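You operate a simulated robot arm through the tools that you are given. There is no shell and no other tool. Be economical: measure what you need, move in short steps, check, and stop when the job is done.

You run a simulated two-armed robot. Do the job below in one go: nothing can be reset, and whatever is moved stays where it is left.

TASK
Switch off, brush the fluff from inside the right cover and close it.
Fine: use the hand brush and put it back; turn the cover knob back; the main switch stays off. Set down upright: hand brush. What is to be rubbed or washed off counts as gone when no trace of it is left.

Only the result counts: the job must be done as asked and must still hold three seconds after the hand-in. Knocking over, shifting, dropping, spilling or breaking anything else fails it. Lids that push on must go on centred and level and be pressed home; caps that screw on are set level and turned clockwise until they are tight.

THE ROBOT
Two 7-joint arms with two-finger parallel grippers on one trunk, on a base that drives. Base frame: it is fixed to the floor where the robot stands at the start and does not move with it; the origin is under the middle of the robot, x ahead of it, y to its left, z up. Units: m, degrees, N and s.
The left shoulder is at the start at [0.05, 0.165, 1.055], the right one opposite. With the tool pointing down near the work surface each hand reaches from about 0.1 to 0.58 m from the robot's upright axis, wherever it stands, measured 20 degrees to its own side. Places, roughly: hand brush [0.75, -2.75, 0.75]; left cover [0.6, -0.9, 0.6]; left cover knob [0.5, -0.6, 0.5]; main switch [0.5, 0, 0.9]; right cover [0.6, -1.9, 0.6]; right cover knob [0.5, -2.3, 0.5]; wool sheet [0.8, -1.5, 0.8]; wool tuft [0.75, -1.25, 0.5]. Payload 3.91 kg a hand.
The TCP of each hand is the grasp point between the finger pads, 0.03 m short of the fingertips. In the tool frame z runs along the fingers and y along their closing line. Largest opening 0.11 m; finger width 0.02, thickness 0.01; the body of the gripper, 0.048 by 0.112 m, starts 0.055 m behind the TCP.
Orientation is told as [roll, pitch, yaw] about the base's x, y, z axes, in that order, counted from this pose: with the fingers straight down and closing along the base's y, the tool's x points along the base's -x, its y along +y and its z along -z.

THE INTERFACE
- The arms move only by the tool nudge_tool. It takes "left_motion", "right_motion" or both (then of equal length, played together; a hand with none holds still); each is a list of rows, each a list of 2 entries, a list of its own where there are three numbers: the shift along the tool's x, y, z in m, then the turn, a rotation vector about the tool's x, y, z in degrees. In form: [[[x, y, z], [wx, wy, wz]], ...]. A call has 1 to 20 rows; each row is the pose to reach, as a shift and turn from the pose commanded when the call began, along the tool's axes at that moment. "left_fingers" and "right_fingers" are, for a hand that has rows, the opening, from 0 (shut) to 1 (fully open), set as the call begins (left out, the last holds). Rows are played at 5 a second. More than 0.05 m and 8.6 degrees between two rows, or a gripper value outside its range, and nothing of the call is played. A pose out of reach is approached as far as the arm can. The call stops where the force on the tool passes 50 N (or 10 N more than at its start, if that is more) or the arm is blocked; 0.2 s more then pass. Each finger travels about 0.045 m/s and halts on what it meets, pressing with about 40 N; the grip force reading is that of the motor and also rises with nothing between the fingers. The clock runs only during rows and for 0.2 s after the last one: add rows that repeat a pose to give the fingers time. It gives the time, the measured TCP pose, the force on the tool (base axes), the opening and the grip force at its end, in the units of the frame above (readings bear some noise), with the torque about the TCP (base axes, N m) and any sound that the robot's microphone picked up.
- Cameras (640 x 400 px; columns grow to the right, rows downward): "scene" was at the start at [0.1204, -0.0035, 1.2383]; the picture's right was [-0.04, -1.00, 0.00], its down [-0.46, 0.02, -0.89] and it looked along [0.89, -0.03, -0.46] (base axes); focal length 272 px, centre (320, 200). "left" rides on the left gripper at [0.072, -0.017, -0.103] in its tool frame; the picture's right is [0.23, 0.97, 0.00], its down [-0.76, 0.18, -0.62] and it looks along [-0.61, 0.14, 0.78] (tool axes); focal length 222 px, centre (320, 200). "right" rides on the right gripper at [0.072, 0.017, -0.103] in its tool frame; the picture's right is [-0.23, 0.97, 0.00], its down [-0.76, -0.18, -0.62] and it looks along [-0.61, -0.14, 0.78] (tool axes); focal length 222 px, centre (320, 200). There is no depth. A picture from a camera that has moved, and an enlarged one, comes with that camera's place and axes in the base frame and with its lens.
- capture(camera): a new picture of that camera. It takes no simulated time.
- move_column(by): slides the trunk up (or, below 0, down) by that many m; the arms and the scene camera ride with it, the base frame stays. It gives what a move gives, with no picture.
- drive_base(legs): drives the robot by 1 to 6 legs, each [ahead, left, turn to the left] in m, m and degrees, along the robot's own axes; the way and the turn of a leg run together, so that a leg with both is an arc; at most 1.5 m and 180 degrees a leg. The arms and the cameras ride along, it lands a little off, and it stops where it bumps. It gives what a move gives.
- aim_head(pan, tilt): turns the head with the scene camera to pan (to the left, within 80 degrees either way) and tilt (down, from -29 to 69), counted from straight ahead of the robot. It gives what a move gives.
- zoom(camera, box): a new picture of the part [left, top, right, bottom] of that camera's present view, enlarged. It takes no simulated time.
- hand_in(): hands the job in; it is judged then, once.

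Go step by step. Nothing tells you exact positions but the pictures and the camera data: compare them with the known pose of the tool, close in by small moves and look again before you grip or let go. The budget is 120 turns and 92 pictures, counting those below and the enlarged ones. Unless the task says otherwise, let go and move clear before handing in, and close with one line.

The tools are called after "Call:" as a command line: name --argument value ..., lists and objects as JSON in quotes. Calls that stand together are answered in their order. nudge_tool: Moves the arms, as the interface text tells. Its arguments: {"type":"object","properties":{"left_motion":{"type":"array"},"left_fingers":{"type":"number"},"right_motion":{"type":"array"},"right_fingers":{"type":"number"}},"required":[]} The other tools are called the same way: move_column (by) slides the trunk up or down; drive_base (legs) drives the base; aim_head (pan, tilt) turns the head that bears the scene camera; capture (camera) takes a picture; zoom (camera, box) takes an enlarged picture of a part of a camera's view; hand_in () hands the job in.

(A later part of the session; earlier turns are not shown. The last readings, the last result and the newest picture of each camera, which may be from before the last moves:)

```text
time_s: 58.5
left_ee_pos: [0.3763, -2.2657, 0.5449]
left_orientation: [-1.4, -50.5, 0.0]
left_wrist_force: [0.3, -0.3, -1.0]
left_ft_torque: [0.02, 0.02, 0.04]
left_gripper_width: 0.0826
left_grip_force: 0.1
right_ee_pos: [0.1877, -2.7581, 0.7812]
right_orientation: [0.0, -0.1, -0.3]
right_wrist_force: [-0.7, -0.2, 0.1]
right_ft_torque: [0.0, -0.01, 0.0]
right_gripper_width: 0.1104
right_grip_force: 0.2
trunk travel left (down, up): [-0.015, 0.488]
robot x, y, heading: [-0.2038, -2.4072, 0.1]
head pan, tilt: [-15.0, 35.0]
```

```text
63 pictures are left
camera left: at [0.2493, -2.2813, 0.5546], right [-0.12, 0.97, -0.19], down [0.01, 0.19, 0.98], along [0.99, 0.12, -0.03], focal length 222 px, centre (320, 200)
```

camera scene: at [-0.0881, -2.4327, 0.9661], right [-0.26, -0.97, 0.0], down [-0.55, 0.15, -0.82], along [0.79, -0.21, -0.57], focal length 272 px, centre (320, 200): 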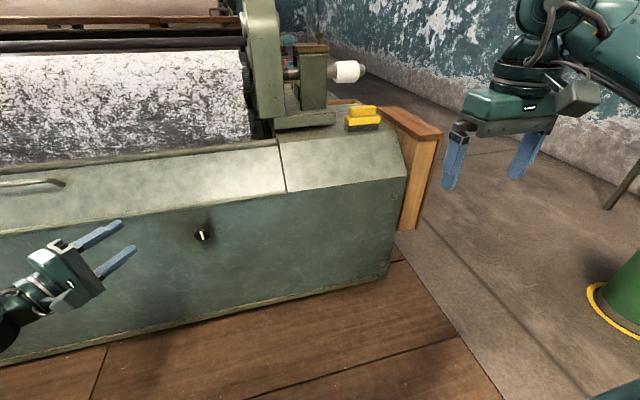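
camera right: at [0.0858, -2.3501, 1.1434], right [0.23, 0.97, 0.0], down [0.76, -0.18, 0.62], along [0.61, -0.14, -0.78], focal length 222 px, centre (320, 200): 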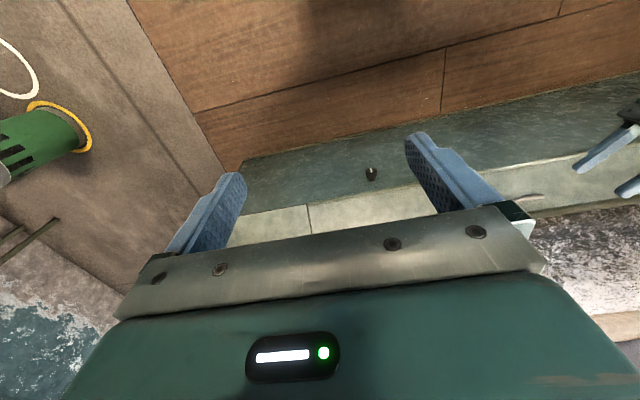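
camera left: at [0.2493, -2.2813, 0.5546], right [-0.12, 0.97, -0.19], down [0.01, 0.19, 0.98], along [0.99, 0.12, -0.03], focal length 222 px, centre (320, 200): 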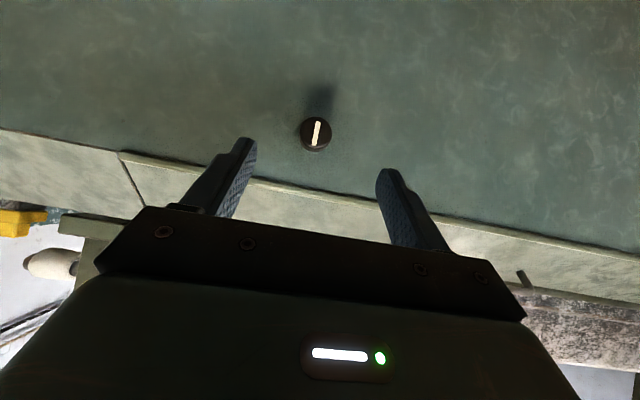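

Call:
nudge_tool --left_motion '[[[-0.02, -0.003, 0.03], [0, 0, 0]], [[-0.04, -0.003, 0.06], [0, 0, 0]], [[-0.046, -0.003, 0.09], [0, 0, 0]], [[-0.046, -0.003, 0.12], [0, 0, 0]], [[-0.046, -0.003, 0.14], [0, 0, 0]], [[-0.046, -0.003, 0.15], [0, 0, 0]], [[-0.046, -0.003, 0.15], [0, 0, 0]]]'

Call:
capture --camera "left"

```text
time_s: 60.1
left_ee_pos: [0.5203, -2.2732, 0.484]
left_orientation: [-1.5, -50.5, -0.1]
left_wrist_force: [-0.4, 0.1, -0.3]
left_ft_torque: [0.01, 0.0, 0.0]
left_gripper_width: 0.0824
left_grip_force: 0.0
right_ee_pos: [0.1865, -2.7585, 0.7809]
right_orientation: [0.0, 0.1, -0.2]
right_wrist_force: [0.4, -0.7, 0.2]
right_ft_torque: [-0.01, 0.0, 0.02]
right_gripper_width: 0.11
right_grip_force: 0.0
trunk travel left (down, up): [-0.015, 0.488]
robot x, y, heading: [-0.2033, -2.408, 0.0]
head pan, tilt: [-15.0, 35.0]
```

```text
62 pictures are left
camera left: at [0.3928, -2.2887, 0.4941], right [-0.12, 0.97, -0.19], down [0.01, 0.19, 0.98], along [0.99, 0.12, -0.03], focal length 222 px, centre (320, 200)
```

left: 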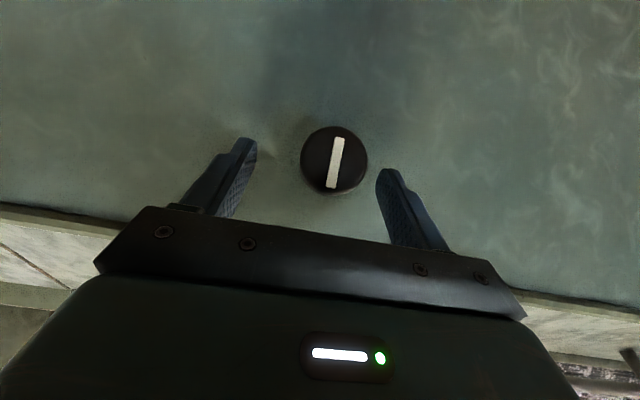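

Call:
nudge_tool --left_fingers 0 --left_motion '[[[0, 0.005, 0.005], [0, 0, 0]], [[0, 0.005, 0.005], [0, 0, 0]], [[0, 0.005, 0.005], [0, 0, 0]], [[0, 0.005, 0.005], [0, 0, 0]], [[0, 0.005, 0.005], [0, 0, 0]]]'

```text
time_s: 61.3
left_ee_pos: [0.5231, -2.2676, 0.4814]
left_orientation: [-1.3, -50.5, 0.1]
left_wrist_force: [-0.1, 6.0, 0.5]
left_ft_torque: [0.12, 0.12, 0.1]
left_gripper_width: 0.0413
left_grip_force: 45.0
right_ee_pos: [0.1872, -2.7581, 0.7808]
right_orientation: [0.0, 0.0, -0.3]
right_wrist_force: [0.3, 0.2, 0.7]
right_ft_torque: [0.0, 0.0, -0.01]
right_gripper_width: 0.1098
right_grip_force: 0.0
trunk travel left (down, up): [-0.015, 0.488]
robot x, y, heading: [-0.2011, -2.4109, -0.0]
head pan, tilt: [-15.0, 35.0]
```

Knob gripped (41 mm). I try turning it counter-clockwise first, watching the torque.

Call:
nudge_tool --left_motion '[[[0.0002, 0.0025, 0.0001], [5.1, 0, -6.17]], [[0.0005, 0.005, 0.0004], [10.2, 0, -12.34]], [[0.0012, 0.0073, 0.001], [15.3, 0, -18.5]], [[0.0012, 0.0073, 0.001], [15.3, 0, -18.5]]]'

Call:
capture --camera "left"

```text
time_s: 62.3
left_ee_pos: [0.525, -2.2608, 0.4799]
left_orientation: [-36.5, -44.4, 26.1]
left_wrist_force: [-4.9, 9.9, 4.3]
left_ft_torque: [0.1, -0.25, 0.07]
left_gripper_width: 0.0414
left_grip_force: 45.1
right_ee_pos: [0.1875, -2.7573, 0.7819]
right_orientation: [0.0, 0.0, -0.2]
right_wrist_force: [-0.4, 1.0, 0.4]
right_ft_torque: [0.02, 0.01, -0.03]
right_gripper_width: 0.1098
right_grip_force: 0.1
trunk travel left (down, up): [-0.015, 0.488]
robot x, y, heading: [-0.2017, -2.4078, -0.1]
head pan, tilt: [-15.0, 35.0]
```

```text
61 pictures are left
camera left: at [0.397, -2.2701, 0.4957], right [-0.13, 0.81, -0.57], down [0.01, 0.58, 0.82], along [0.99, 0.1, -0.09], focal length 222 px, centre (320, 200)
```

left: 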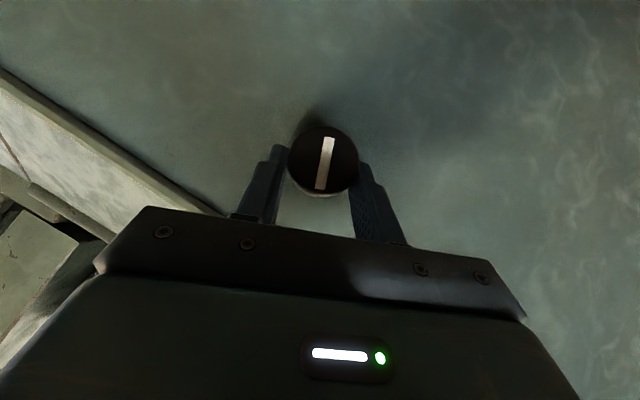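

It turns freely counter-clockwise. I continue toward 90°.

Call:
nudge_tool --left_motion '[[[0.0002, 0.0025, 0.0001], [5.1, 0, -6.17]], [[0.0005, 0.005, 0.0004], [10.2, 0, -12.34]], [[0.0012, 0.0073, 0.001], [15.3, 0, -18.5]], [[0.0021, 0.0095, 0.0017], [20.4, 0, -24.7]], [[0.0032, 0.0116, 0.0027], [25.5, 0, -30.8]], [[0.0046, 0.0134, 0.0038], [30.6, 0, -37]], [[0.0061, 0.0149, 0.005], [35.7, 0, -43.2]], [[0.0078, 0.0162, 0.0064], [40.8, 0, -49.4]], [[0.0085, 0.0165, 0.007], [42.7, 0, -51.7]]]'

Call:
capture --camera "left"

```text
time_s: 63.3
left_ee_pos: [0.5206, -2.2555, 0.4755]
left_orientation: [-61.3, -31.4, 42.8]
left_wrist_force: [8.5, -2.3, -6.9]
left_ft_torque: [0.11, -0.38, 0.54]
left_gripper_width: 0.0414
left_grip_force: 44.9
left hand out of reach, approached as far as the arm can: row 3, 4
right_ee_pos: [0.1883, -2.7585, 0.7805]
right_orientation: [0.2, 0.0, -0.4]
right_wrist_force: [1.4, 0.4, 0.1]
right_ft_torque: [0.01, -0.01, 0.04]
right_gripper_width: 0.11
right_grip_force: 0.0
trunk travel left (down, up): [-0.015, 0.488]
robot x, y, heading: [-0.2027, -2.4102, -0.1]
head pan, tilt: [-15.0, 35.0]
stopped in row 4 (left hand): the force on the tool passed its limit at 84 N (the readings are from after the stop); the commanded pose is now the measured one
```

```text
60 pictures are left
camera left: at [0.3931, -2.2606, 0.4928], right [-0.13, 0.51, -0.85], down [-0.01, 0.85, 0.52], along [0.99, 0.07, -0.11], focal length 222 px, centre (320, 200)
```

left: 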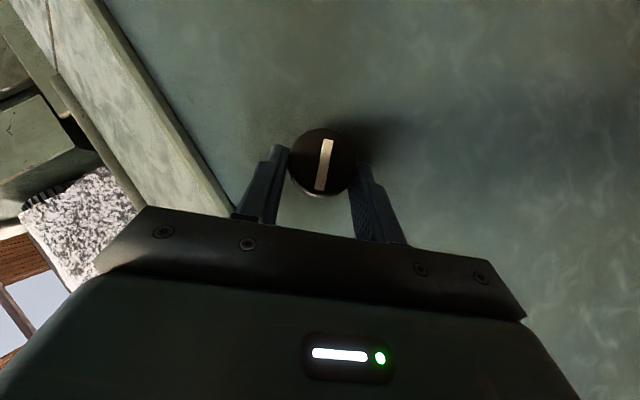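

The arm ran to a reach limit after 48° of turn. I open, swing the hand back about the knob, and re-grip.

Call:
nudge_tool --left_fingers 0.75 --left_motion '[[[0, 0, 0], [0, 0, 0]], [[0, 0, 0], [0, 0, 0]], [[0, 0, 0], [0, 0, 0]], [[0.0002, -0.0025, 0.0001], [-5.1, 0, 6.17]], [[0.0005, -0.005, 0.0004], [-10.2, 0, 12.34]], [[0.0012, -0.0073, 0.001], [-15.3, 0, 18.5]], [[0.0021, -0.0095, 0.0017], [-20.4, 0, 24.7]], [[0.0032, -0.0116, 0.0027], [-25.5, 0, 30.8]], [[0.0046, -0.0134, 0.0038], [-30.6, 0, 37]], [[0.0061, -0.0149, 0.005], [-35.7, 0, 43.2]], [[0.0061, -0.0149, 0.005], [-35.7, 0, 43.2]]]'

Call:
capture --camera "left"

```text
time_s: 65.7
left_ee_pos: [0.5201, -2.2703, 0.4841]
left_orientation: [12.0, -50.9, -9.0]
left_wrist_force: [-0.4, 0.3, -0.1]
left_ft_torque: [0.01, 0.02, 0.06]
left_gripper_width: 0.0826
left_grip_force: 0.1
right_ee_pos: [0.1882, -2.7596, 0.7803]
right_orientation: [0.0, 0.0, -0.3]
right_wrist_force: [0.0, -0.6, 0.2]
right_ft_torque: [0.03, 0.04, 0.0]
right_gripper_width: 0.11
right_grip_force: 0.0
trunk travel left (down, up): [-0.015, 0.488]
robot x, y, heading: [-0.2008, -2.4089, -0.3]
head pan, tilt: [-15.0, 35.0]
```

```text
59 pictures are left
camera left: at [0.3931, -2.2901, 0.4897], right [-0.15, 0.99, -0.05], down [-0.01, 0.05, 1.0], along [0.99, 0.15, 0.01], focal length 222 px, centre (320, 200)
```

left: 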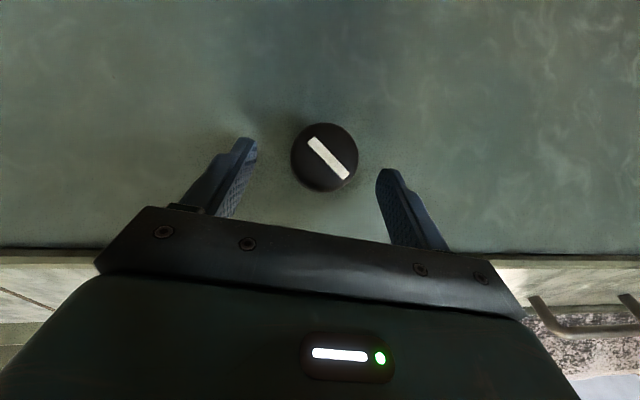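

Call:
nudge_tool --left_fingers 0 --left_motion '[[[0, 0.002, 0.004], [0, 0, 0]], [[0, 0.002, 0.004], [0, 0, 0]], [[0, 0.002, 0.004], [0, 0, 0]], [[0, 0.002, 0.004], [0, 0, 0]], [[0, 0.002, 0.004], [0, 0, 0]], [[0.0002, 0.0045, 0.0041], [5.1, 0, -6.17]], [[0.0005, 0.007, 0.0044], [10.2, 0, -12.34]], [[0.0012, 0.0093, 0.005], [15.3, 0, -18.5]], [[0.0021, 0.0115, 0.0057], [20.4, 0, -24.7]], [[0.0032, 0.0136, 0.0067], [25.5, 0, -30.8]], [[0.0036, 0.0142, 0.007], [27, 0, -32.7]]]'

Call:
capture --camera "left"

```text
time_s: 68.1
left_ee_pos: [0.5225, -2.2577, 0.479]
left_orientation: [-48.7, -40.0, 35.5]
left_wrist_force: [0.3, -8.2, 3.3]
left_ft_torque: [0.12, 0.78, -0.47]
left_gripper_width: 0.0414
left_grip_force: 45.1
right_ee_pos: [0.186, -2.7588, 0.7814]
right_orientation: [0.0, -0.1, -0.3]
right_wrist_force: [-0.3, -0.2, 0.1]
right_ft_torque: [0.0, 0.0, -0.01]
right_gripper_width: 0.1097
right_grip_force: 0.1
trunk travel left (down, up): [-0.015, 0.488]
robot x, y, heading: [-0.1987, -2.4083, -0.1]
head pan, tilt: [-15.0, 35.0]
```

```text
58 pictures are left
camera left: at [0.3956, -2.267, 0.4943], right [-0.13, 0.7, -0.71], down [-0.01, 0.71, 0.7], along [0.99, 0.1, -0.09], focal length 222 px, centre (320, 200)
```

left: 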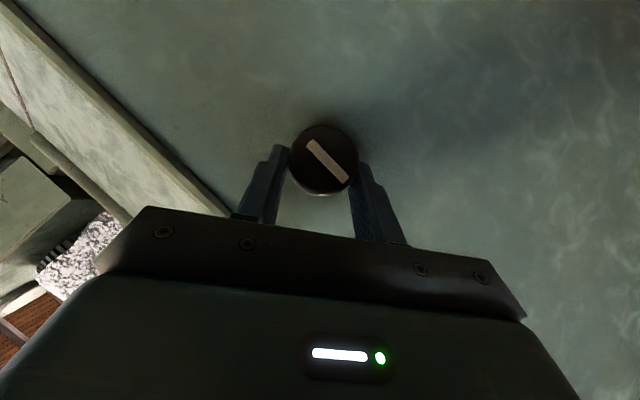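

The line is now horizontal (90°). I test gently for a stop.

Call:
nudge_tool --left_motion '[[[0.0002, 0.002, 0.0001], [3.2, 0, -3.85]], [[0.0002, 0.002, 0.0001], [3.2, 0, -3.85]]]'

```text
time_s: 68.7
left_ee_pos: [0.5227, -2.2561, 0.4772]
left_orientation: [-53.7, -37.0, 38.4]
left_wrist_force: [3.6, -12.7, 1.7]
left_ft_torque: [0.31, -0.26, 0.0]
left_gripper_width: 0.0413
left_grip_force: 45.3
right_ee_pos: [0.1862, -2.7581, 0.7816]
right_orientation: [0.1, -0.1, -0.3]
right_wrist_force: [-0.3, -0.4, -0.2]
right_ft_torque: [-0.03, -0.01, 0.02]
right_gripper_width: 0.1101
right_grip_force: 0.1
trunk travel left (down, up): [-0.015, 0.488]
robot x, y, heading: [-0.2036, -2.4084, -0.1]
head pan, tilt: [-15.0, 35.0]
```

Call:
nudge_tool --left_fingers 0.8 --left_motion '[[[0, 0, 0], [0, 0, 0]], [[0, 0, 0], [0, 0, 0]], [[0, 0, 0], [0, 0, 0]], [[0, 0, -0.04], [0, 0, 0]], [[0, 0, -0.08], [0, 0, 0]], [[0, 0, -0.12], [0, 0, 0]], [[0, 0, -0.16], [0, 0, 0]]]'

Call:
move_column --by 0.26

Call:
drive_base --legs '[[0, 0.5, 0]]'

Call:
aim_head --pan 0 --tilt 42

Call:
capture --camera "scene"

```text
time_s: 70.3
left_ee_pos: [0.399, -2.1894, 0.5518]
left_orientation: [-53.4, -36.9, 38.6]
left_wrist_force: [0.8, 0.7, 0.2]
left_ft_torque: [0.0, 0.02, -0.02]
left_gripper_width: 0.0881
left_grip_force: 0.0
right_ee_pos: [0.1877, -2.7581, 0.7803]
right_orientation: [0.0, 0.0, -0.3]
right_wrist_force: [0.2, 0.3, -0.3]
right_ft_torque: [-0.03, 0.01, 0.0]
right_gripper_width: 0.1101
right_grip_force: 0.0
trunk travel left (down, up): [-0.015, 0.488]
robot x, y, heading: [-0.1989, -2.4103, 0.0]
head pan, tilt: [-15.0, 35.0]
```

```text
time_s: 72.9
left_ee_pos: [0.4002, -2.1897, 0.812]
left_orientation: [-53.5, -36.9, 38.5]
left_wrist_force: [-0.5, -0.4, -0.3]
left_ft_torque: [-0.01, -0.01, -0.02]
left_gripper_width: 0.0878
left_grip_force: 0.0
right_ee_pos: [0.187, -2.7565, 1.041]
right_orientation: [0.0, 0.0, -0.3]
right_wrist_force: [-0.8, 0.2, 0.6]
right_ft_torque: [0.03, 0.01, 0.04]
right_gripper_width: 0.11
right_grip_force: 0.0
trunk travel left (down, up): [-0.275, 0.228]
robot x, y, heading: [-0.2032, -2.4087, -0.3]
head pan, tilt: [-15.0, 35.0]
```

```text
time_s: 77.9
left_ee_pos: [0.3995, -1.6812, 0.812]
left_orientation: [-53.5, -37.1, 38.7]
left_wrist_force: [0.5, -0.8, -0.1]
left_ft_torque: [0.01, -0.03, 0.01]
left_gripper_width: 0.0881
left_grip_force: 0.0
right_ee_pos: [0.1885, -2.2521, 1.0413]
right_orientation: [0.0, 0.0, 0.0]
right_wrist_force: [-1.3, 0.4, -0.8]
right_ft_torque: [0.01, 0.01, 0.01]
right_gripper_width: 0.1102
right_grip_force: 0.0
trunk travel left (down, up): [-0.275, 0.228]
robot x, y, heading: [-0.2031, -1.9057, -0.0]
head pan, tilt: [-15.0, 35.0]
```

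```text
time_s: 78.7
left_ee_pos: [0.3977, -1.6808, 0.8124]
left_orientation: [-53.6, -36.9, 38.8]
left_wrist_force: [-0.2, 0.8, 0.7]
left_ft_torque: [0.01, -0.02, 0.03]
left_gripper_width: 0.0877
left_grip_force: 0.1
right_ee_pos: [0.1897, -2.2518, 1.042]
right_orientation: [0.0, 0.0, 0.0]
right_wrist_force: [-0.5, -0.2, 0.0]
right_ft_torque: [-0.02, 0.0, -0.01]
right_gripper_width: 0.1099
right_grip_force: 0.2
trunk travel left (down, up): [-0.275, 0.228]
robot x, y, heading: [-0.2055, -1.9045, 0.1]
head pan, tilt: [0.0, 42.0]
```

```text
57 pictures are left
camera scene: at [-0.0886, -1.9046, 1.2156], right [0.0, -1.0, 0.0], down [-0.67, 0.0, -0.74], along [0.74, 0.0, -0.67], focal length 272 px, centre (320, 200)
```

scene: 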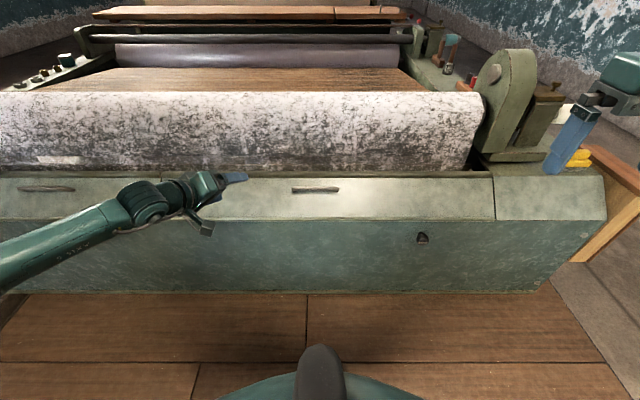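

Call:
zoom --camera "scene" --box '[240, 150, 440, 275]'

Call:
capture --camera "left"

```text
3.20 times, centred on (340, 212) of scene
camera zoom: at [-0.0886, -1.9046, 1.2156], right [0.0, -1.0, 0.0], down [-0.67, 0.0, -0.74], along [0.74, 0.0, -0.67], focal length 870 px, centre (256, 160)
```

zoom: 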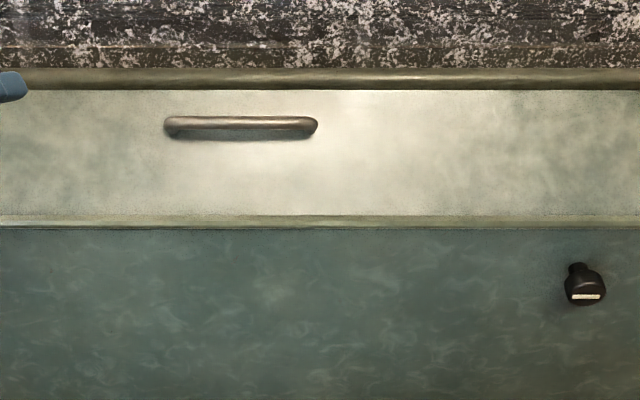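

```text
55 pictures are left
camera left: at [0.2716, -1.6899, 0.828], right [-0.14, 0.63, -0.76], down [-0.01, 0.77, 0.64], along [0.99, 0.1, -0.1], focal length 222 px, centre (320, 200)
```

left: 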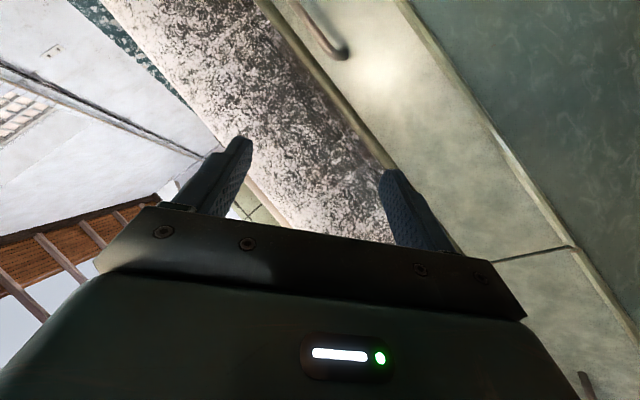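

The knob line is horizontal now. The handle (~[0.635,-1.888,0.614], bar along y) sits on the sloped lid. I turn the left hand so its fingers close across the bar, and shift the base a bit to the right.

Call:
nudge_tool --left_motion '[[[0, 0, 0], [-3.8, -1, -6.8]], [[0, 0, 0], [-7.6, -2, -13.6]], [[0, 0, 0], [-11.5, -2.9, -20.4]], [[0, 0, 0], [-15.3, -3.9, -27.2]], [[0, 0, 0], [-19.1, -4.9, -34.1]], [[0, 0, 0], [-22.9, -5.9, -40.9]], [[0, 0, 0], [-26.8, -6.8, -47.7]], [[0, 0, 0], [-30.6, -7.8, -54.5]], [[0, 0, 0], [-34.4, -8.8, -61.3]], [[0, 0, 0], [-34.4, -8.8, -61.3]]]'

Call:
drive_base --legs '[[0, -0.13, 0]]'

Call:
capture --camera "left"

Call:
capture --camera "scene"

```text
time_s: 80.8
left_ee_pos: [0.3988, -1.6811, 0.8105]
left_orientation: [-33.3, 1.0, 90.5]
left_wrist_force: [0.5, -0.3, -0.6]
left_ft_torque: [0.03, -0.01, 0.0]
left_gripper_width: 0.088
left_grip_force: 0.1
right_ee_pos: [0.189, -2.2517, 1.041]
right_orientation: [0.0, 0.0, 0.0]
right_wrist_force: [-0.3, -0.5, -0.2]
right_ft_torque: [0.0, 0.01, 0.0]
right_gripper_width: 0.11
right_grip_force: 0.1
trunk travel left (down, up): [-0.275, 0.228]
robot x, y, heading: [-0.2009, -1.9025, 0.1]
head pan, tilt: [0.0, 42.0]
```

```text
time_s: 82.7
left_ee_pos: [0.3982, -1.8115, 0.8123]
left_orientation: [-33.3, 1.0, 90.4]
left_wrist_force: [0.0, -0.4, 0.3]
left_ft_torque: [-0.01, 0.04, 0.02]
left_gripper_width: 0.0878
left_grip_force: 0.1
right_ee_pos: [0.1904, -2.3818, 1.0422]
right_orientation: [0.2, 0.0, 0.0]
right_wrist_force: [0.7, -0.4, -0.8]
right_ft_torque: [-0.02, 0.0, 0.01]
right_gripper_width: 0.1102
right_grip_force: 0.0
trunk travel left (down, up): [-0.275, 0.228]
robot x, y, heading: [-0.2022, -2.0368, -0.1]
head pan, tilt: [0.0, 42.0]
```

```text
54 pictures are left
camera left: at [0.3553, -1.8838, 0.9091], right [-0.81, -0.24, -0.53], down [-0.5, 0.77, 0.41], along [0.31, 0.6, -0.74], focal length 222 px, centre (320, 200)
```

left: 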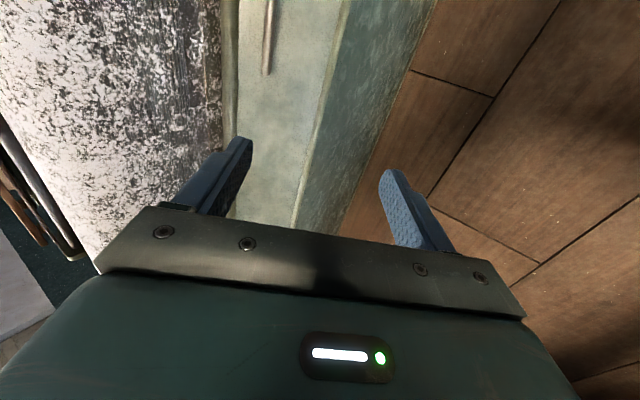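

```text
53 pictures are left
camera scene: at [-0.0885, -2.0357, 1.2156], right [0.0, -1.0, 0.0], down [-0.67, 0.0, -0.74], along [0.74, 0.0, -0.67], focal length 272 px, centre (320, 200)
```

scene: 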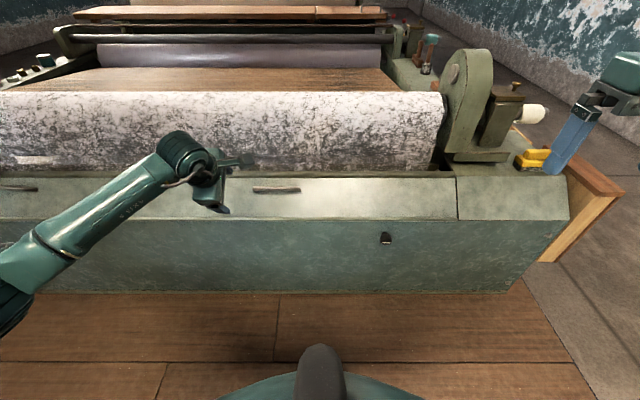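

Handle end confirmed near y=-1.81. I bring the left hand to a standoff over the bar.

Call:
nudge_tool --left_fingers 0.5 --left_motion '[[[0.013, -0.017, 0.036], [0, 0, 0]], [[0.025, -0.035, 0.073], [0, 0, 0]], [[0.038, -0.052, 0.109], [0, 0, 0]], [[0.051, -0.07, 0.146], [0, 0, 0]], [[0.0635, -0.087, 0.18], [0, 0, 0]], [[0.0635, -0.087, 0.18], [0, 0, 0]]]'

Call:
capture --camera "left"

Call:
zoom --camera "scene" --box '[180, 130, 380, 255]'

```text
time_s: 84.0
left_ee_pos: [0.5395, -1.8642, 0.7318]
left_orientation: [-33.5, 1.0, 90.2]
left_wrist_force: [-0.9, -0.7, -0.7]
left_ft_torque: [0.0, 0.02, 0.01]
left_gripper_width: 0.055
left_grip_force: 0.0
left hand out of reach, approached as far as the arm can: row 5, 6
right_ee_pos: [0.1893, -2.3829, 1.0408]
right_orientation: [0.0, 0.0, 0.0]
right_wrist_force: [-0.7, -0.1, 0.3]
right_ft_torque: [-0.02, -0.04, -0.02]
right_gripper_width: 0.1099
right_grip_force: 0.1
trunk travel left (down, up): [-0.275, 0.228]
robot x, y, heading: [-0.2024, -2.038, -0.0]
head pan, tilt: [0.0, 42.0]
```

```text
52 pictures are left
camera left: at [0.4957, -1.9366, 0.829], right [-0.81, -0.24, -0.53], down [-0.5, 0.77, 0.41], along [0.31, 0.6, -0.74], focal length 222 px, centre (320, 200)
```

left: 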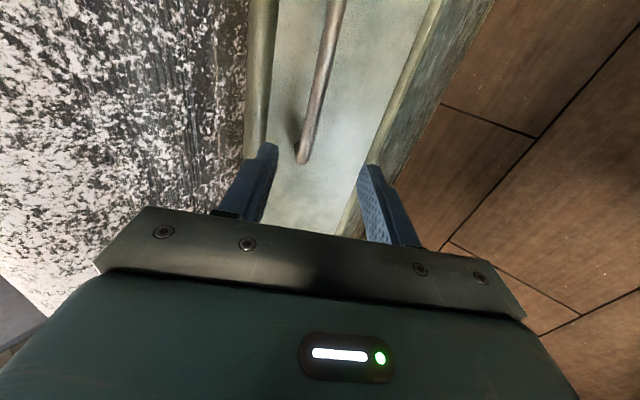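

```text
3.20 times, centred on (280, 192) of scene
camera zoom: at [-0.0884, -2.0353, 1.2156], right [0.0, -1.0, 0.0], down [-0.67, 0.0, -0.74], along [0.74, 0.0, -0.67], focal length 870 px, centre (448, 224)
```

zoom: 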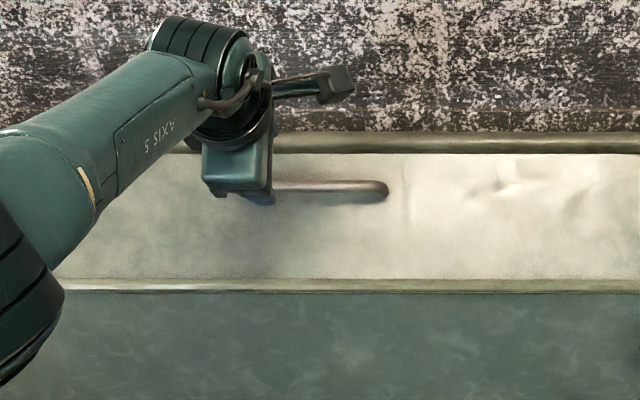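

Too far; I pull the hand back, drive 0.14 m forward and retry.

Call:
nudge_tool --left_motion '[[[0, 0.03, -0.028], [0, 0, 0]], [[0, 0.06, -0.055], [0, 0, 0]], [[0, 0.09, -0.083], [0, 0, 0]]]'

Call:
drive_base --legs '[[0.15, 0, 0]]'

Call:
capture --camera "left"

```text
time_s: 84.8
left_ee_pos: [0.4192, -1.8627, 0.7521]
left_orientation: [-33.4, 0.9, 90.5]
left_wrist_force: [0.4, -1.1, 1.7]
left_ft_torque: [0.02, 0.01, -0.02]
left_gripper_width: 0.0551
left_grip_force: 0.0
right_ee_pos: [0.1889, -2.3829, 1.0416]
right_orientation: [0.1, -0.1, 0.0]
right_wrist_force: [-0.5, -0.7, 0.9]
right_ft_torque: [0.03, 0.01, -0.01]
right_gripper_width: 0.1099
right_grip_force: 0.1
trunk travel left (down, up): [-0.275, 0.228]
robot x, y, heading: [-0.1988, -2.0388, 0.2]
head pan, tilt: [0.0, 42.0]
```

```text
time_s: 86.2
left_ee_pos: [0.5647, -1.8644, 0.7524]
left_orientation: [-33.4, 1.1, 90.2]
left_wrist_force: [-0.3, 0.5, -0.8]
left_ft_torque: [0.0, 0.01, 0.04]
left_gripper_width: 0.055
left_grip_force: 0.1
right_ee_pos: [0.3347, -2.3837, 1.0408]
right_orientation: [0.0, 0.0, -0.1]
right_wrist_force: [0.3, 0.4, -0.7]
right_ft_torque: [0.0, 0.03, 0.0]
right_gripper_width: 0.1098
right_grip_force: 0.2
trunk travel left (down, up): [-0.275, 0.228]
robot x, y, heading: [-0.0532, -2.0323, 0.1]
head pan, tilt: [0.0, 42.0]
```

```text
50 pictures are left
camera left: at [0.5207, -1.9373, 0.8485], right [-0.81, -0.24, -0.53], down [-0.49, 0.77, 0.41], along [0.31, 0.6, -0.74], focal length 222 px, centre (320, 200)
```

left: 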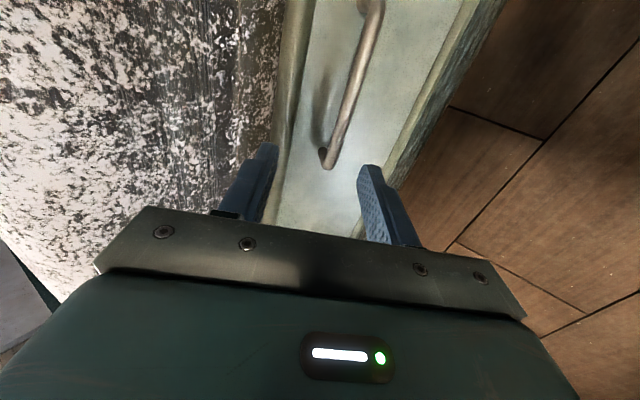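

Call:
nudge_tool --left_motion '[[[0.008, 0.012, 0.04], [0, 0, 0]], [[0.016, 0.0247, 0.07], [0, 0, 0]], [[0.016, 0.0247, 0.095], [0, 0, 0]], [[0.016, 0.0247, 0.095], [0, 0, 0]]]'

Call:
capture --camera "left"

```text
time_s: 87.2
left_ee_pos: [0.597, -1.882, 0.6581]
left_orientation: [-33.5, 0.9, 90.3]
left_wrist_force: [0.4, -0.6, 0.1]
left_ft_torque: [0.02, 0.0, 0.0]
left_gripper_width: 0.0549
left_grip_force: 0.1
right_ee_pos: [0.3345, -2.3824, 1.0417]
right_orientation: [-0.1, -0.1, 0.1]
right_wrist_force: [-0.6, 0.2, 0.1]
right_ft_torque: [0.03, 0.0, 0.0]
right_gripper_width: 0.1101
right_grip_force: 0.0
trunk travel left (down, up): [-0.275, 0.228]
robot x, y, heading: [-0.0557, -2.0331, 0.2]
head pan, tilt: [0.0, 42.0]
```

```text
49 pictures are left
camera left: at [0.5532, -1.9535, 0.7544], right [-0.81, -0.24, -0.53], down [-0.49, 0.77, 0.41], along [0.31, 0.6, -0.74], focal length 222 px, centre (320, 200)
```

left: 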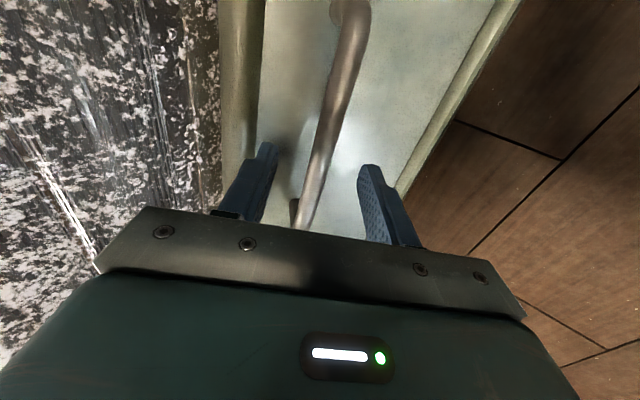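

The bar lies between the fingers. I advance and close.

Call:
nudge_tool --left_motion '[[[0, 0, 0.015], [0, 0, 0]], [[0, 0, 0.025], [0, 0, 0]], [[0, 0, 0.025], [0, 0, 0]]]'

Call:
nudge_tool --left_fingers 0 --left_motion '[[[0, 0, 0], [0, 0, 0]], [[0, 0, 0], [0, 0, 0]], [[0, 0, 0], [0, 0, 0]], [[0, 0, 0], [0, 0, 0]], [[0, 0, 0], [0, 0, 0]]]'

Call:
capture --camera "left"

```text
time_s: 88.0
left_ee_pos: [0.6107, -1.8832, 0.6378]
left_orientation: [-33.4, 1.0, 90.2]
left_wrist_force: [0.5, -0.4, 0.3]
left_ft_torque: [-0.02, -0.01, -0.01]
left_gripper_width: 0.055
left_grip_force: 0.2
right_ee_pos: [0.3335, -2.3827, 1.0425]
right_orientation: [0.0, -0.1, 0.0]
right_wrist_force: [-0.2, -0.1, -0.2]
right_ft_torque: [-0.01, 0.02, 0.01]
right_gripper_width: 0.1099
right_grip_force: 0.2
trunk travel left (down, up): [-0.275, 0.228]
robot x, y, heading: [-0.057, -2.0333, -0.0]
head pan, tilt: [0.0, 42.0]
```

```text
time_s: 89.2
left_ee_pos: [0.6121, -1.8835, 0.6398]
left_orientation: [-33.5, 0.9, 90.2]
left_wrist_force: [3.3, -0.9, 0.7]
left_ft_torque: [0.2, -0.01, -0.7]
left_gripper_width: 0.0139
left_grip_force: 45.1
right_ee_pos: [0.3337, -2.3837, 1.0413]
right_orientation: [0.0, -0.1, 0.0]
right_wrist_force: [0.0, -0.6, 0.0]
right_ft_torque: [0.02, -0.04, 0.01]
right_gripper_width: 0.1101
right_grip_force: 0.0
trunk travel left (down, up): [-0.275, 0.228]
robot x, y, heading: [-0.0547, -2.0362, -0.1]
head pan, tilt: [0.0, 42.0]
```

```text
48 pictures are left
camera left: at [0.5673, -1.955, 0.7348], right [-0.81, -0.24, -0.53], down [-0.49, 0.77, 0.41], along [0.31, 0.6, -0.74], focal length 222 px, centre (320, 200)
```

left: 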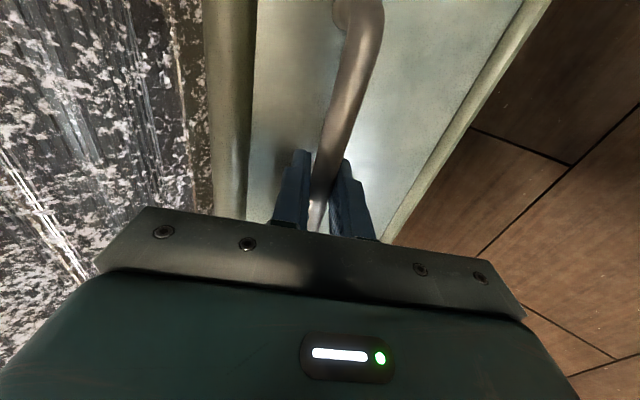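

Gripped. I pull 1.5 cm along the panel normal and watch the force.

Call:
nudge_tool --left_motion '[[[0, 0, -0.008], [0, 0, 0]], [[0, 0, -0.016], [0, 0, 0]], [[0, 0, -0.016], [0, 0, 0]]]'

Call:
capture --camera "left"

```text
time_s: 90.0
left_ee_pos: [0.5992, -1.8822, 0.6429]
left_orientation: [-32.5, 0.8, 90.3]
left_wrist_force: [3.5, -9.0, -33.6]
left_ft_torque: [0.62, 0.01, -0.42]
left_gripper_width: 0.0136
left_grip_force: 45.2
right_ee_pos: [0.3365, -2.3835, 1.0409]
right_orientation: [0.1, 0.2, -0.1]
right_wrist_force: [0.1, 0.2, -0.4]
right_ft_torque: [-0.02, -0.01, 0.01]
right_gripper_width: 0.11
right_grip_force: 0.1
trunk travel left (down, up): [-0.275, 0.228]
robot x, y, heading: [-0.0575, -2.0327, 0.2]
head pan, tilt: [0.0, 42.0]
```

```text
47 pictures are left
camera left: at [0.5567, -1.955, 0.741], right [-0.82, -0.24, -0.52], down [-0.49, 0.77, 0.42], along [0.3, 0.6, -0.74], focal length 222 px, centre (320, 200)
```

left: 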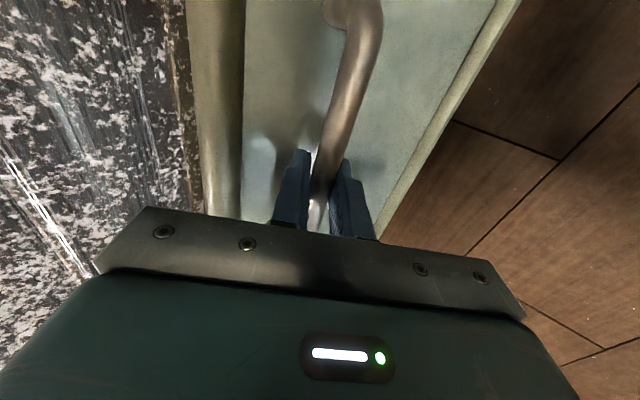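

The cover moved toward me with a slight tilt: it seems the whole front is hinged at the bottom. Let me see from the head.

Call:
nudge_tool --left_motion '[[[0, 0.01, -0.004], [-1, 0, 0]], [[0, 0.02, -0.008], [-2, 0, 0]], [[0, 0.02, -0.008], [-2, 0, 0]]]'

Call:
capture --camera "scene"

```text
time_s: 90.8
left_ee_pos: [0.5817, -1.8824, 0.6494]
left_orientation: [-31.6, 1.1, 90.2]
left_wrist_force: [13.3, -5.2, -10.0]
left_ft_torque: [0.67, -0.18, -0.66]
left_gripper_width: 0.0139
left_grip_force: 45.0
right_ee_pos: [0.3344, -2.3837, 1.0413]
right_orientation: [0.1, 0.0, 0.1]
right_wrist_force: [0.2, 0.3, 0.0]
right_ft_torque: [0.02, -0.04, -0.01]
right_gripper_width: 0.1102
right_grip_force: 0.1
trunk travel left (down, up): [-0.275, 0.228]
robot x, y, heading: [-0.0559, -2.036, 0.2]
head pan, tilt: [0.0, 42.0]
```

```text
46 pictures are left
camera scene: at [0.058, -2.0355, 1.2156], right [0.0, -1.0, 0.0], down [-0.67, 0.0, -0.74], along [0.74, 0.0, -0.67], focal length 272 px, centre (320, 200)
```

scene: 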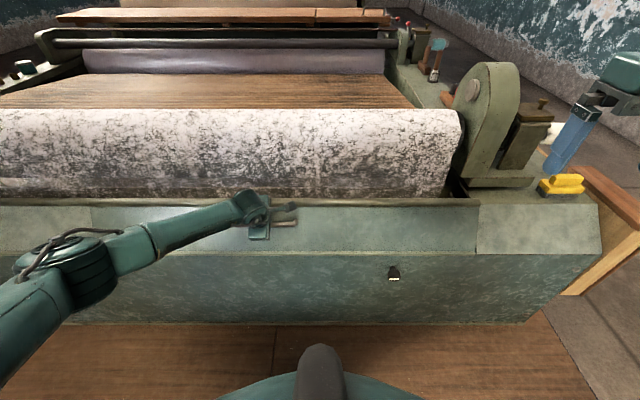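

Call:
zoom --camera "scene" --box '[380, 170, 620, 340]'

```text
2.35 times, centred on (500, 255) of scene
camera zoom: at [0.058, -2.0355, 1.2156], right [0.0, -1.0, 0.0], down [-0.67, 0.0, -0.74], along [0.74, 0.0, -0.67], focal length 640 px, centre (-104, 71)
```

zoom: 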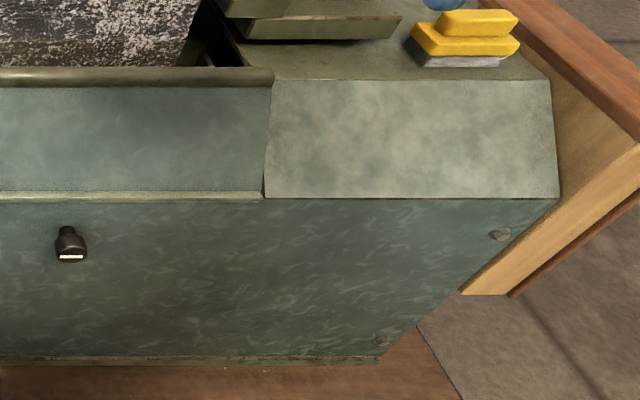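

The lid is the sloped panel, hinged along its front edge (about x 0.58, z 0.52); its back rises and swings toward me. I swing it on an arc about that hinge.

Call:
nudge_tool --left_motion '[[[0, 0.0087, -0.0055], [2.5, 0, 0]], [[0, 0.0177, -0.0104], [5, 0, 0]], [[0, 0.0272, -0.0143], [7.5, 0, 0]], [[0, 0.037, -0.0176], [10, 0, 0]], [[0, 0.047, -0.0198], [12.5, 0, 0]], [[0, 0.0572, -0.0213], [15, 0, 0]]]'

Call:
capture --camera "left"

Call:
zoom --camera "scene" --box '[220, 170, 540, 340]'

```text
time_s: 92.2
left_ee_pos: [0.5304, -1.8843, 0.6465]
left_orientation: [-44.6, 1.0, 90.3]
left_wrist_force: [-6.9, 1.0, 34.3]
left_ft_torque: [1.08, -0.17, -0.1]
left_gripper_width: 0.0136
left_grip_force: 44.8
left hand out of reach, approached as far as the arm can: row 6
right_ee_pos: [0.3306, -2.383, 1.0445]
right_orientation: [0.0, -0.2, 0.1]
right_wrist_force: [0.3, 0.4, 0.3]
right_ft_torque: [0.02, -0.02, -0.01]
right_gripper_width: 0.1099
right_grip_force: 0.1
trunk travel left (down, up): [-0.275, 0.228]
robot x, y, heading: [-0.055, -2.0331, 0.0]
head pan, tilt: [0.0, 42.0]
```

```text
44 pictures are left
camera left: at [0.4693, -1.9551, 0.7327], right [-0.69, -0.24, -0.68], down [-0.57, 0.76, 0.31], along [0.45, 0.6, -0.67], focal length 222 px, centre (320, 200)
```

left: 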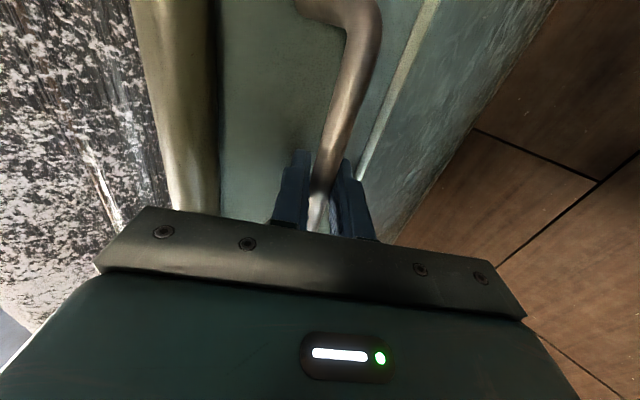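

```text
2.00 times, centred on (380, 255) of scene
camera zoom: at [0.0527, -2.0363, 1.2162], right [0.0, -1.0, 0.0], down [-0.67, 0.0, -0.75], along [0.75, 0.0, -0.67], focal length 544 px, centre (200, 90)
```

zoom: 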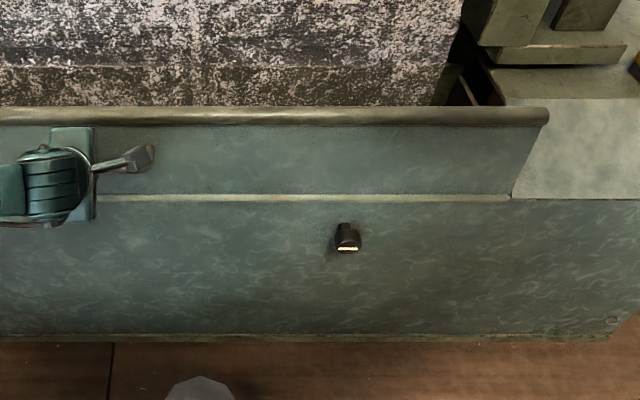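

The lid is nearly upright, but the arm is too folded. I let the base back up a little with the hand holding the bar.

Call:
drive_base --legs '[[-0.03, 0, 0]]'

```text
time_s: 93.0
left_ee_pos: [0.4997, -1.8826, 0.6332]
left_orientation: [-43.4, 0.9, 90.2]
left_wrist_force: [15.7, -12.3, -32.1]
left_ft_torque: [0.34, 0.07, -0.35]
left_gripper_width: 0.0138
left_grip_force: 44.6
right_ee_pos: [0.3077, -2.3823, 1.0391]
right_orientation: [0.0, 0.2, 0.0]
right_wrist_force: [0.4, 0.3, 0.8]
right_ft_torque: [-0.02, -0.01, -0.01]
right_gripper_width: 0.1102
right_grip_force: 0.1
trunk travel left (down, up): [-0.275, 0.228]
robot x, y, heading: [-0.0822, -2.0343, 0.2]
head pan, tilt: [0.0, 42.0]
```

Call:
move_column --by -0.02

Call:
drive_base --legs '[[-0.025, 0, 0]]'

Call:
zoom --camera "scene" --box '[220, 130, 540, 330]'

```text
time_s: 93.7
left_ee_pos: [0.4956, -1.8836, 0.617]
left_orientation: [-43.5, 1.0, 90.1]
left_wrist_force: [-28.2, 3.6, 21.7]
left_ft_torque: [0.0, 0.0, -0.43]
left_gripper_width: 0.0138
left_grip_force: 44.8
right_ee_pos: [0.3031, -2.3833, 1.0229]
right_orientation: [0.0, -0.3, 0.0]
right_wrist_force: [-0.7, 0.1, 0.4]
right_ft_torque: [0.0, -0.01, 0.01]
right_gripper_width: 0.1101
right_grip_force: 0.1
trunk travel left (down, up): [-0.255, 0.248]
robot x, y, heading: [-0.0862, -2.0365, 0.1]
head pan, tilt: [0.0, 42.0]
```

```text
time_s: 94.6
left_ee_pos: [0.4718, -1.8822, 0.606]
left_orientation: [-42.6, 0.6, 90.1]
left_wrist_force: [8.6, -1.5, -17.1]
left_ft_torque: [-0.37, -0.08, -0.36]
left_gripper_width: 0.0138
left_grip_force: 45.1
right_ee_pos: [0.283, -2.3837, 1.0212]
right_orientation: [0.0, 0.1, -0.2]
right_wrist_force: [-0.3, -0.4, -0.3]
right_ft_torque: [-0.03, -0.01, 0.04]
right_gripper_width: 0.1101
right_grip_force: 0.1
trunk travel left (down, up): [-0.255, 0.248]
robot x, y, heading: [-0.109, -2.0335, -0.0]
head pan, tilt: [0.0, 42.0]
stopped in leg 1: the force on the tool passed its limit at 108 N (the readings are from after the stop); the commanded pose is now the measured one
```

```text
2.00 times, centred on (380, 230) of scene
camera zoom: at [0.0062, -2.0358, 1.1954], right [0.0, -1.0, 0.0], down [-0.67, 0.0, -0.74], along [0.74, 0.0, -0.67], focal length 544 px, centre (200, 140)
```

zoom: 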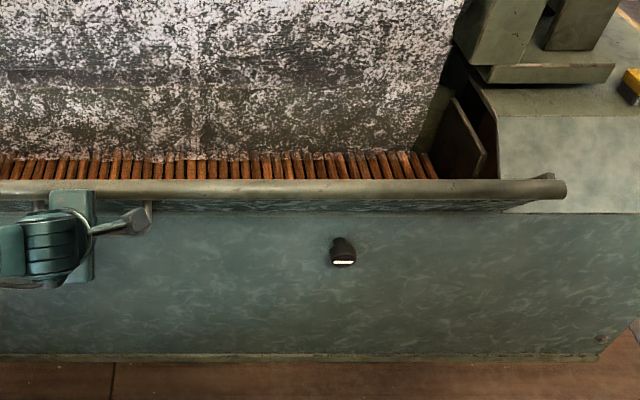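

The lid is past upright and the inside is visible. I swing it on gently by hand.

Call:
nudge_tool --left_motion '[[[0, 0.008, 0.001], [0, 0, 0]], [[0, 0.016, 0.002], [0, 0, 0]], [[0, 0.024, 0.004], [0, 0, 0]], [[0, 0.032, 0.007], [0, 0, 0]]]'

```text
time_s: 95.6
left_ee_pos: [0.4611, -1.8818, 0.5947]
left_orientation: [-44.6, 0.5, 90.5]
left_wrist_force: [4.1, 6.5, 38.9]
left_ft_torque: [0.03, -5.38, 0.4]
left_gripper_width: 0.0135
left_grip_force: 45.3
right_ee_pos: [0.278, -2.384, 1.0243]
right_orientation: [0.1, -0.3, -0.1]
right_wrist_force: [0.1, 0.1, -0.1]
right_ft_torque: [0.01, 0.01, 0.02]
right_gripper_width: 0.1099
right_grip_force: 0.1
trunk travel left (down, up): [-0.255, 0.248]
robot x, y, heading: [-0.1093, -2.0311, -0.1]
head pan, tilt: [0.0, 42.0]
```

Call:
nudge_tool --left_fingers 0.5 --left_motion '[[[0, 0, 0], [0, 0, 0]], [[0, 0, 0], [0, 0, 0]], [[0, 0, 0], [0, 0, 0]]]'

Call:
capture --camera "left"

Call:
capture --camera "scene"

```text
time_s: 95.9
left_ee_pos: [0.4526, -1.882, 0.5903]
left_orientation: [-43.7, 0.8, 90.5]
left_wrist_force: [-34.3, 2.4, 24.0]
left_ft_torque: [0.36, -2.5, 0.85]
left_gripper_width: 0.0344
left_grip_force: 0.1
right_ee_pos: [0.2776, -2.3841, 1.0226]
right_orientation: [0.1, -0.3, 0.0]
right_wrist_force: [0.3, -0.5, 0.4]
right_ft_torque: [0.02, 0.03, -0.03]
right_gripper_width: 0.11
right_grip_force: 0.2
trunk travel left (down, up): [-0.255, 0.248]
robot x, y, heading: [-0.1115, -2.0356, 0.1]
head pan, tilt: [0.0, 42.0]
stopped in row 1 (left hand): the force on the tool passed its limit at 68 N (the readings are from after the stop); the commanded pose is now the measured one
```

```text
41 pictures are left
camera left: at [0.3938, -1.9547, 0.6774], right [-0.7, -0.24, -0.67], down [-0.57, 0.76, 0.32], along [0.43, 0.6, -0.67], focal length 222 px, centre (320, 200)
```

left: 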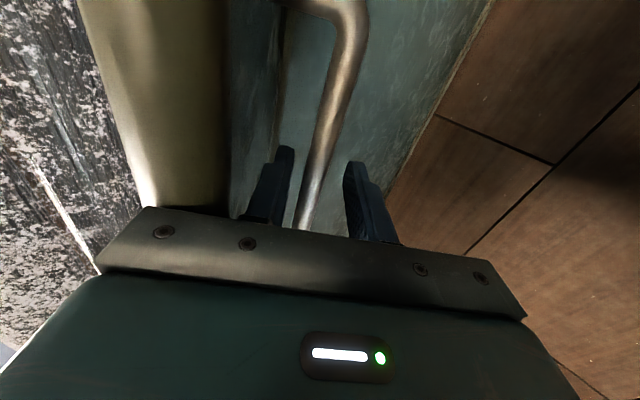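

```text
40 pictures are left
camera scene: at [-0.0007, -2.0361, 1.196], right [0.0, -1.0, 0.0], down [-0.67, 0.0, -0.75], along [0.75, 0.0, -0.67], focal length 272 px, centre (320, 200)
```

scene: 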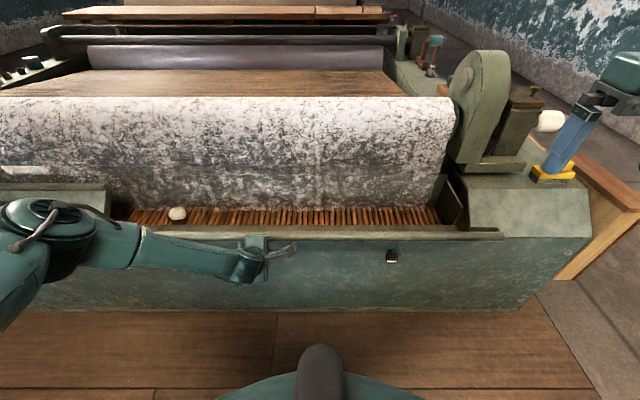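

Call:
nudge_tool --left_fingers 0.8 --left_motion '[[[0, 0, 0], [0, 0, 0]], [[0, 0, -0.02], [0, 0, 0]], [[0, 0, -0.04], [0, 0, 0]], [[0, 0, -0.06], [0, 0, 0]], [[0, 0, -0.09], [0, 0, 0]], [[0, 0, -0.12], [0, 0, 0]]]'

Call:
capture --camera "left"

Call:
zoom --camera "scene" --box '[80, 150, 560, 330]'

```text
time_s: 97.3
left_ee_pos: [0.3755, -1.8818, 0.6749]
left_orientation: [-43.6, 0.7, 90.5]
left_wrist_force: [0.2, 0.1, 1.5]
left_ft_torque: [0.04, 0.02, -0.01]
left_gripper_width: 0.0879
left_grip_force: 0.0
right_ee_pos: [0.2819, -2.3823, 1.0224]
right_orientation: [0.1, -0.1, 0.0]
right_wrist_force: [0.3, -0.2, -0.3]
right_ft_torque: [-0.01, -0.02, 0.01]
right_gripper_width: 0.1099
right_grip_force: 0.1
trunk travel left (down, up): [-0.255, 0.248]
robot x, y, heading: [-0.1136, -2.0383, -0.2]
head pan, tilt: [0.0, 42.0]
```

```text
39 pictures are left
camera left: at [0.3162, -1.954, 0.7633], right [-0.7, -0.24, -0.67], down [-0.57, 0.76, 0.32], along [0.43, 0.6, -0.67], focal length 222 px, centre (320, 200)
```

left: 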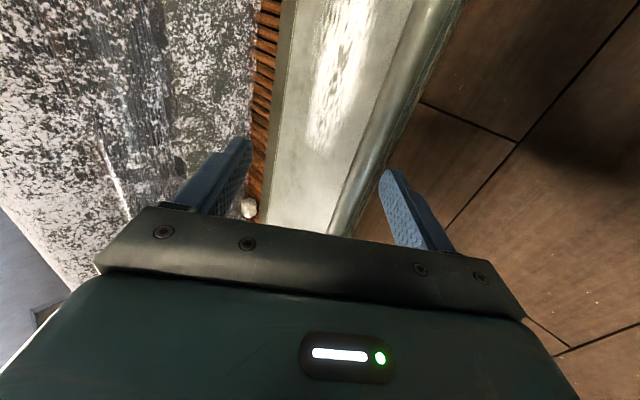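

```text
1.33 times, centred on (320, 240) of scene
camera zoom: at [0.0038, -2.0357, 1.1957], right [0.0, -1.0, 0.0], down [-0.67, 0.0, -0.74], along [0.74, 0.0, -0.67], focal length 362 px, centre (320, 147)
```

zoom: 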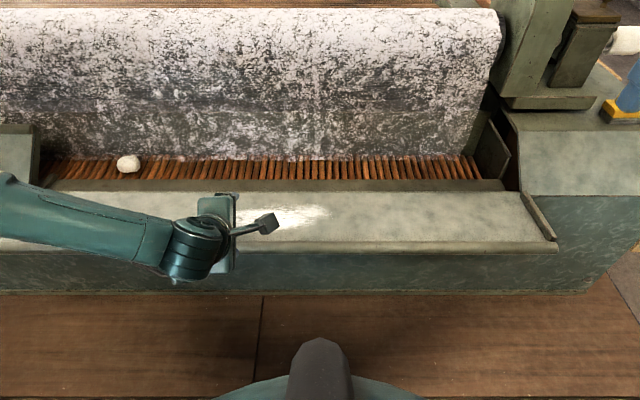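

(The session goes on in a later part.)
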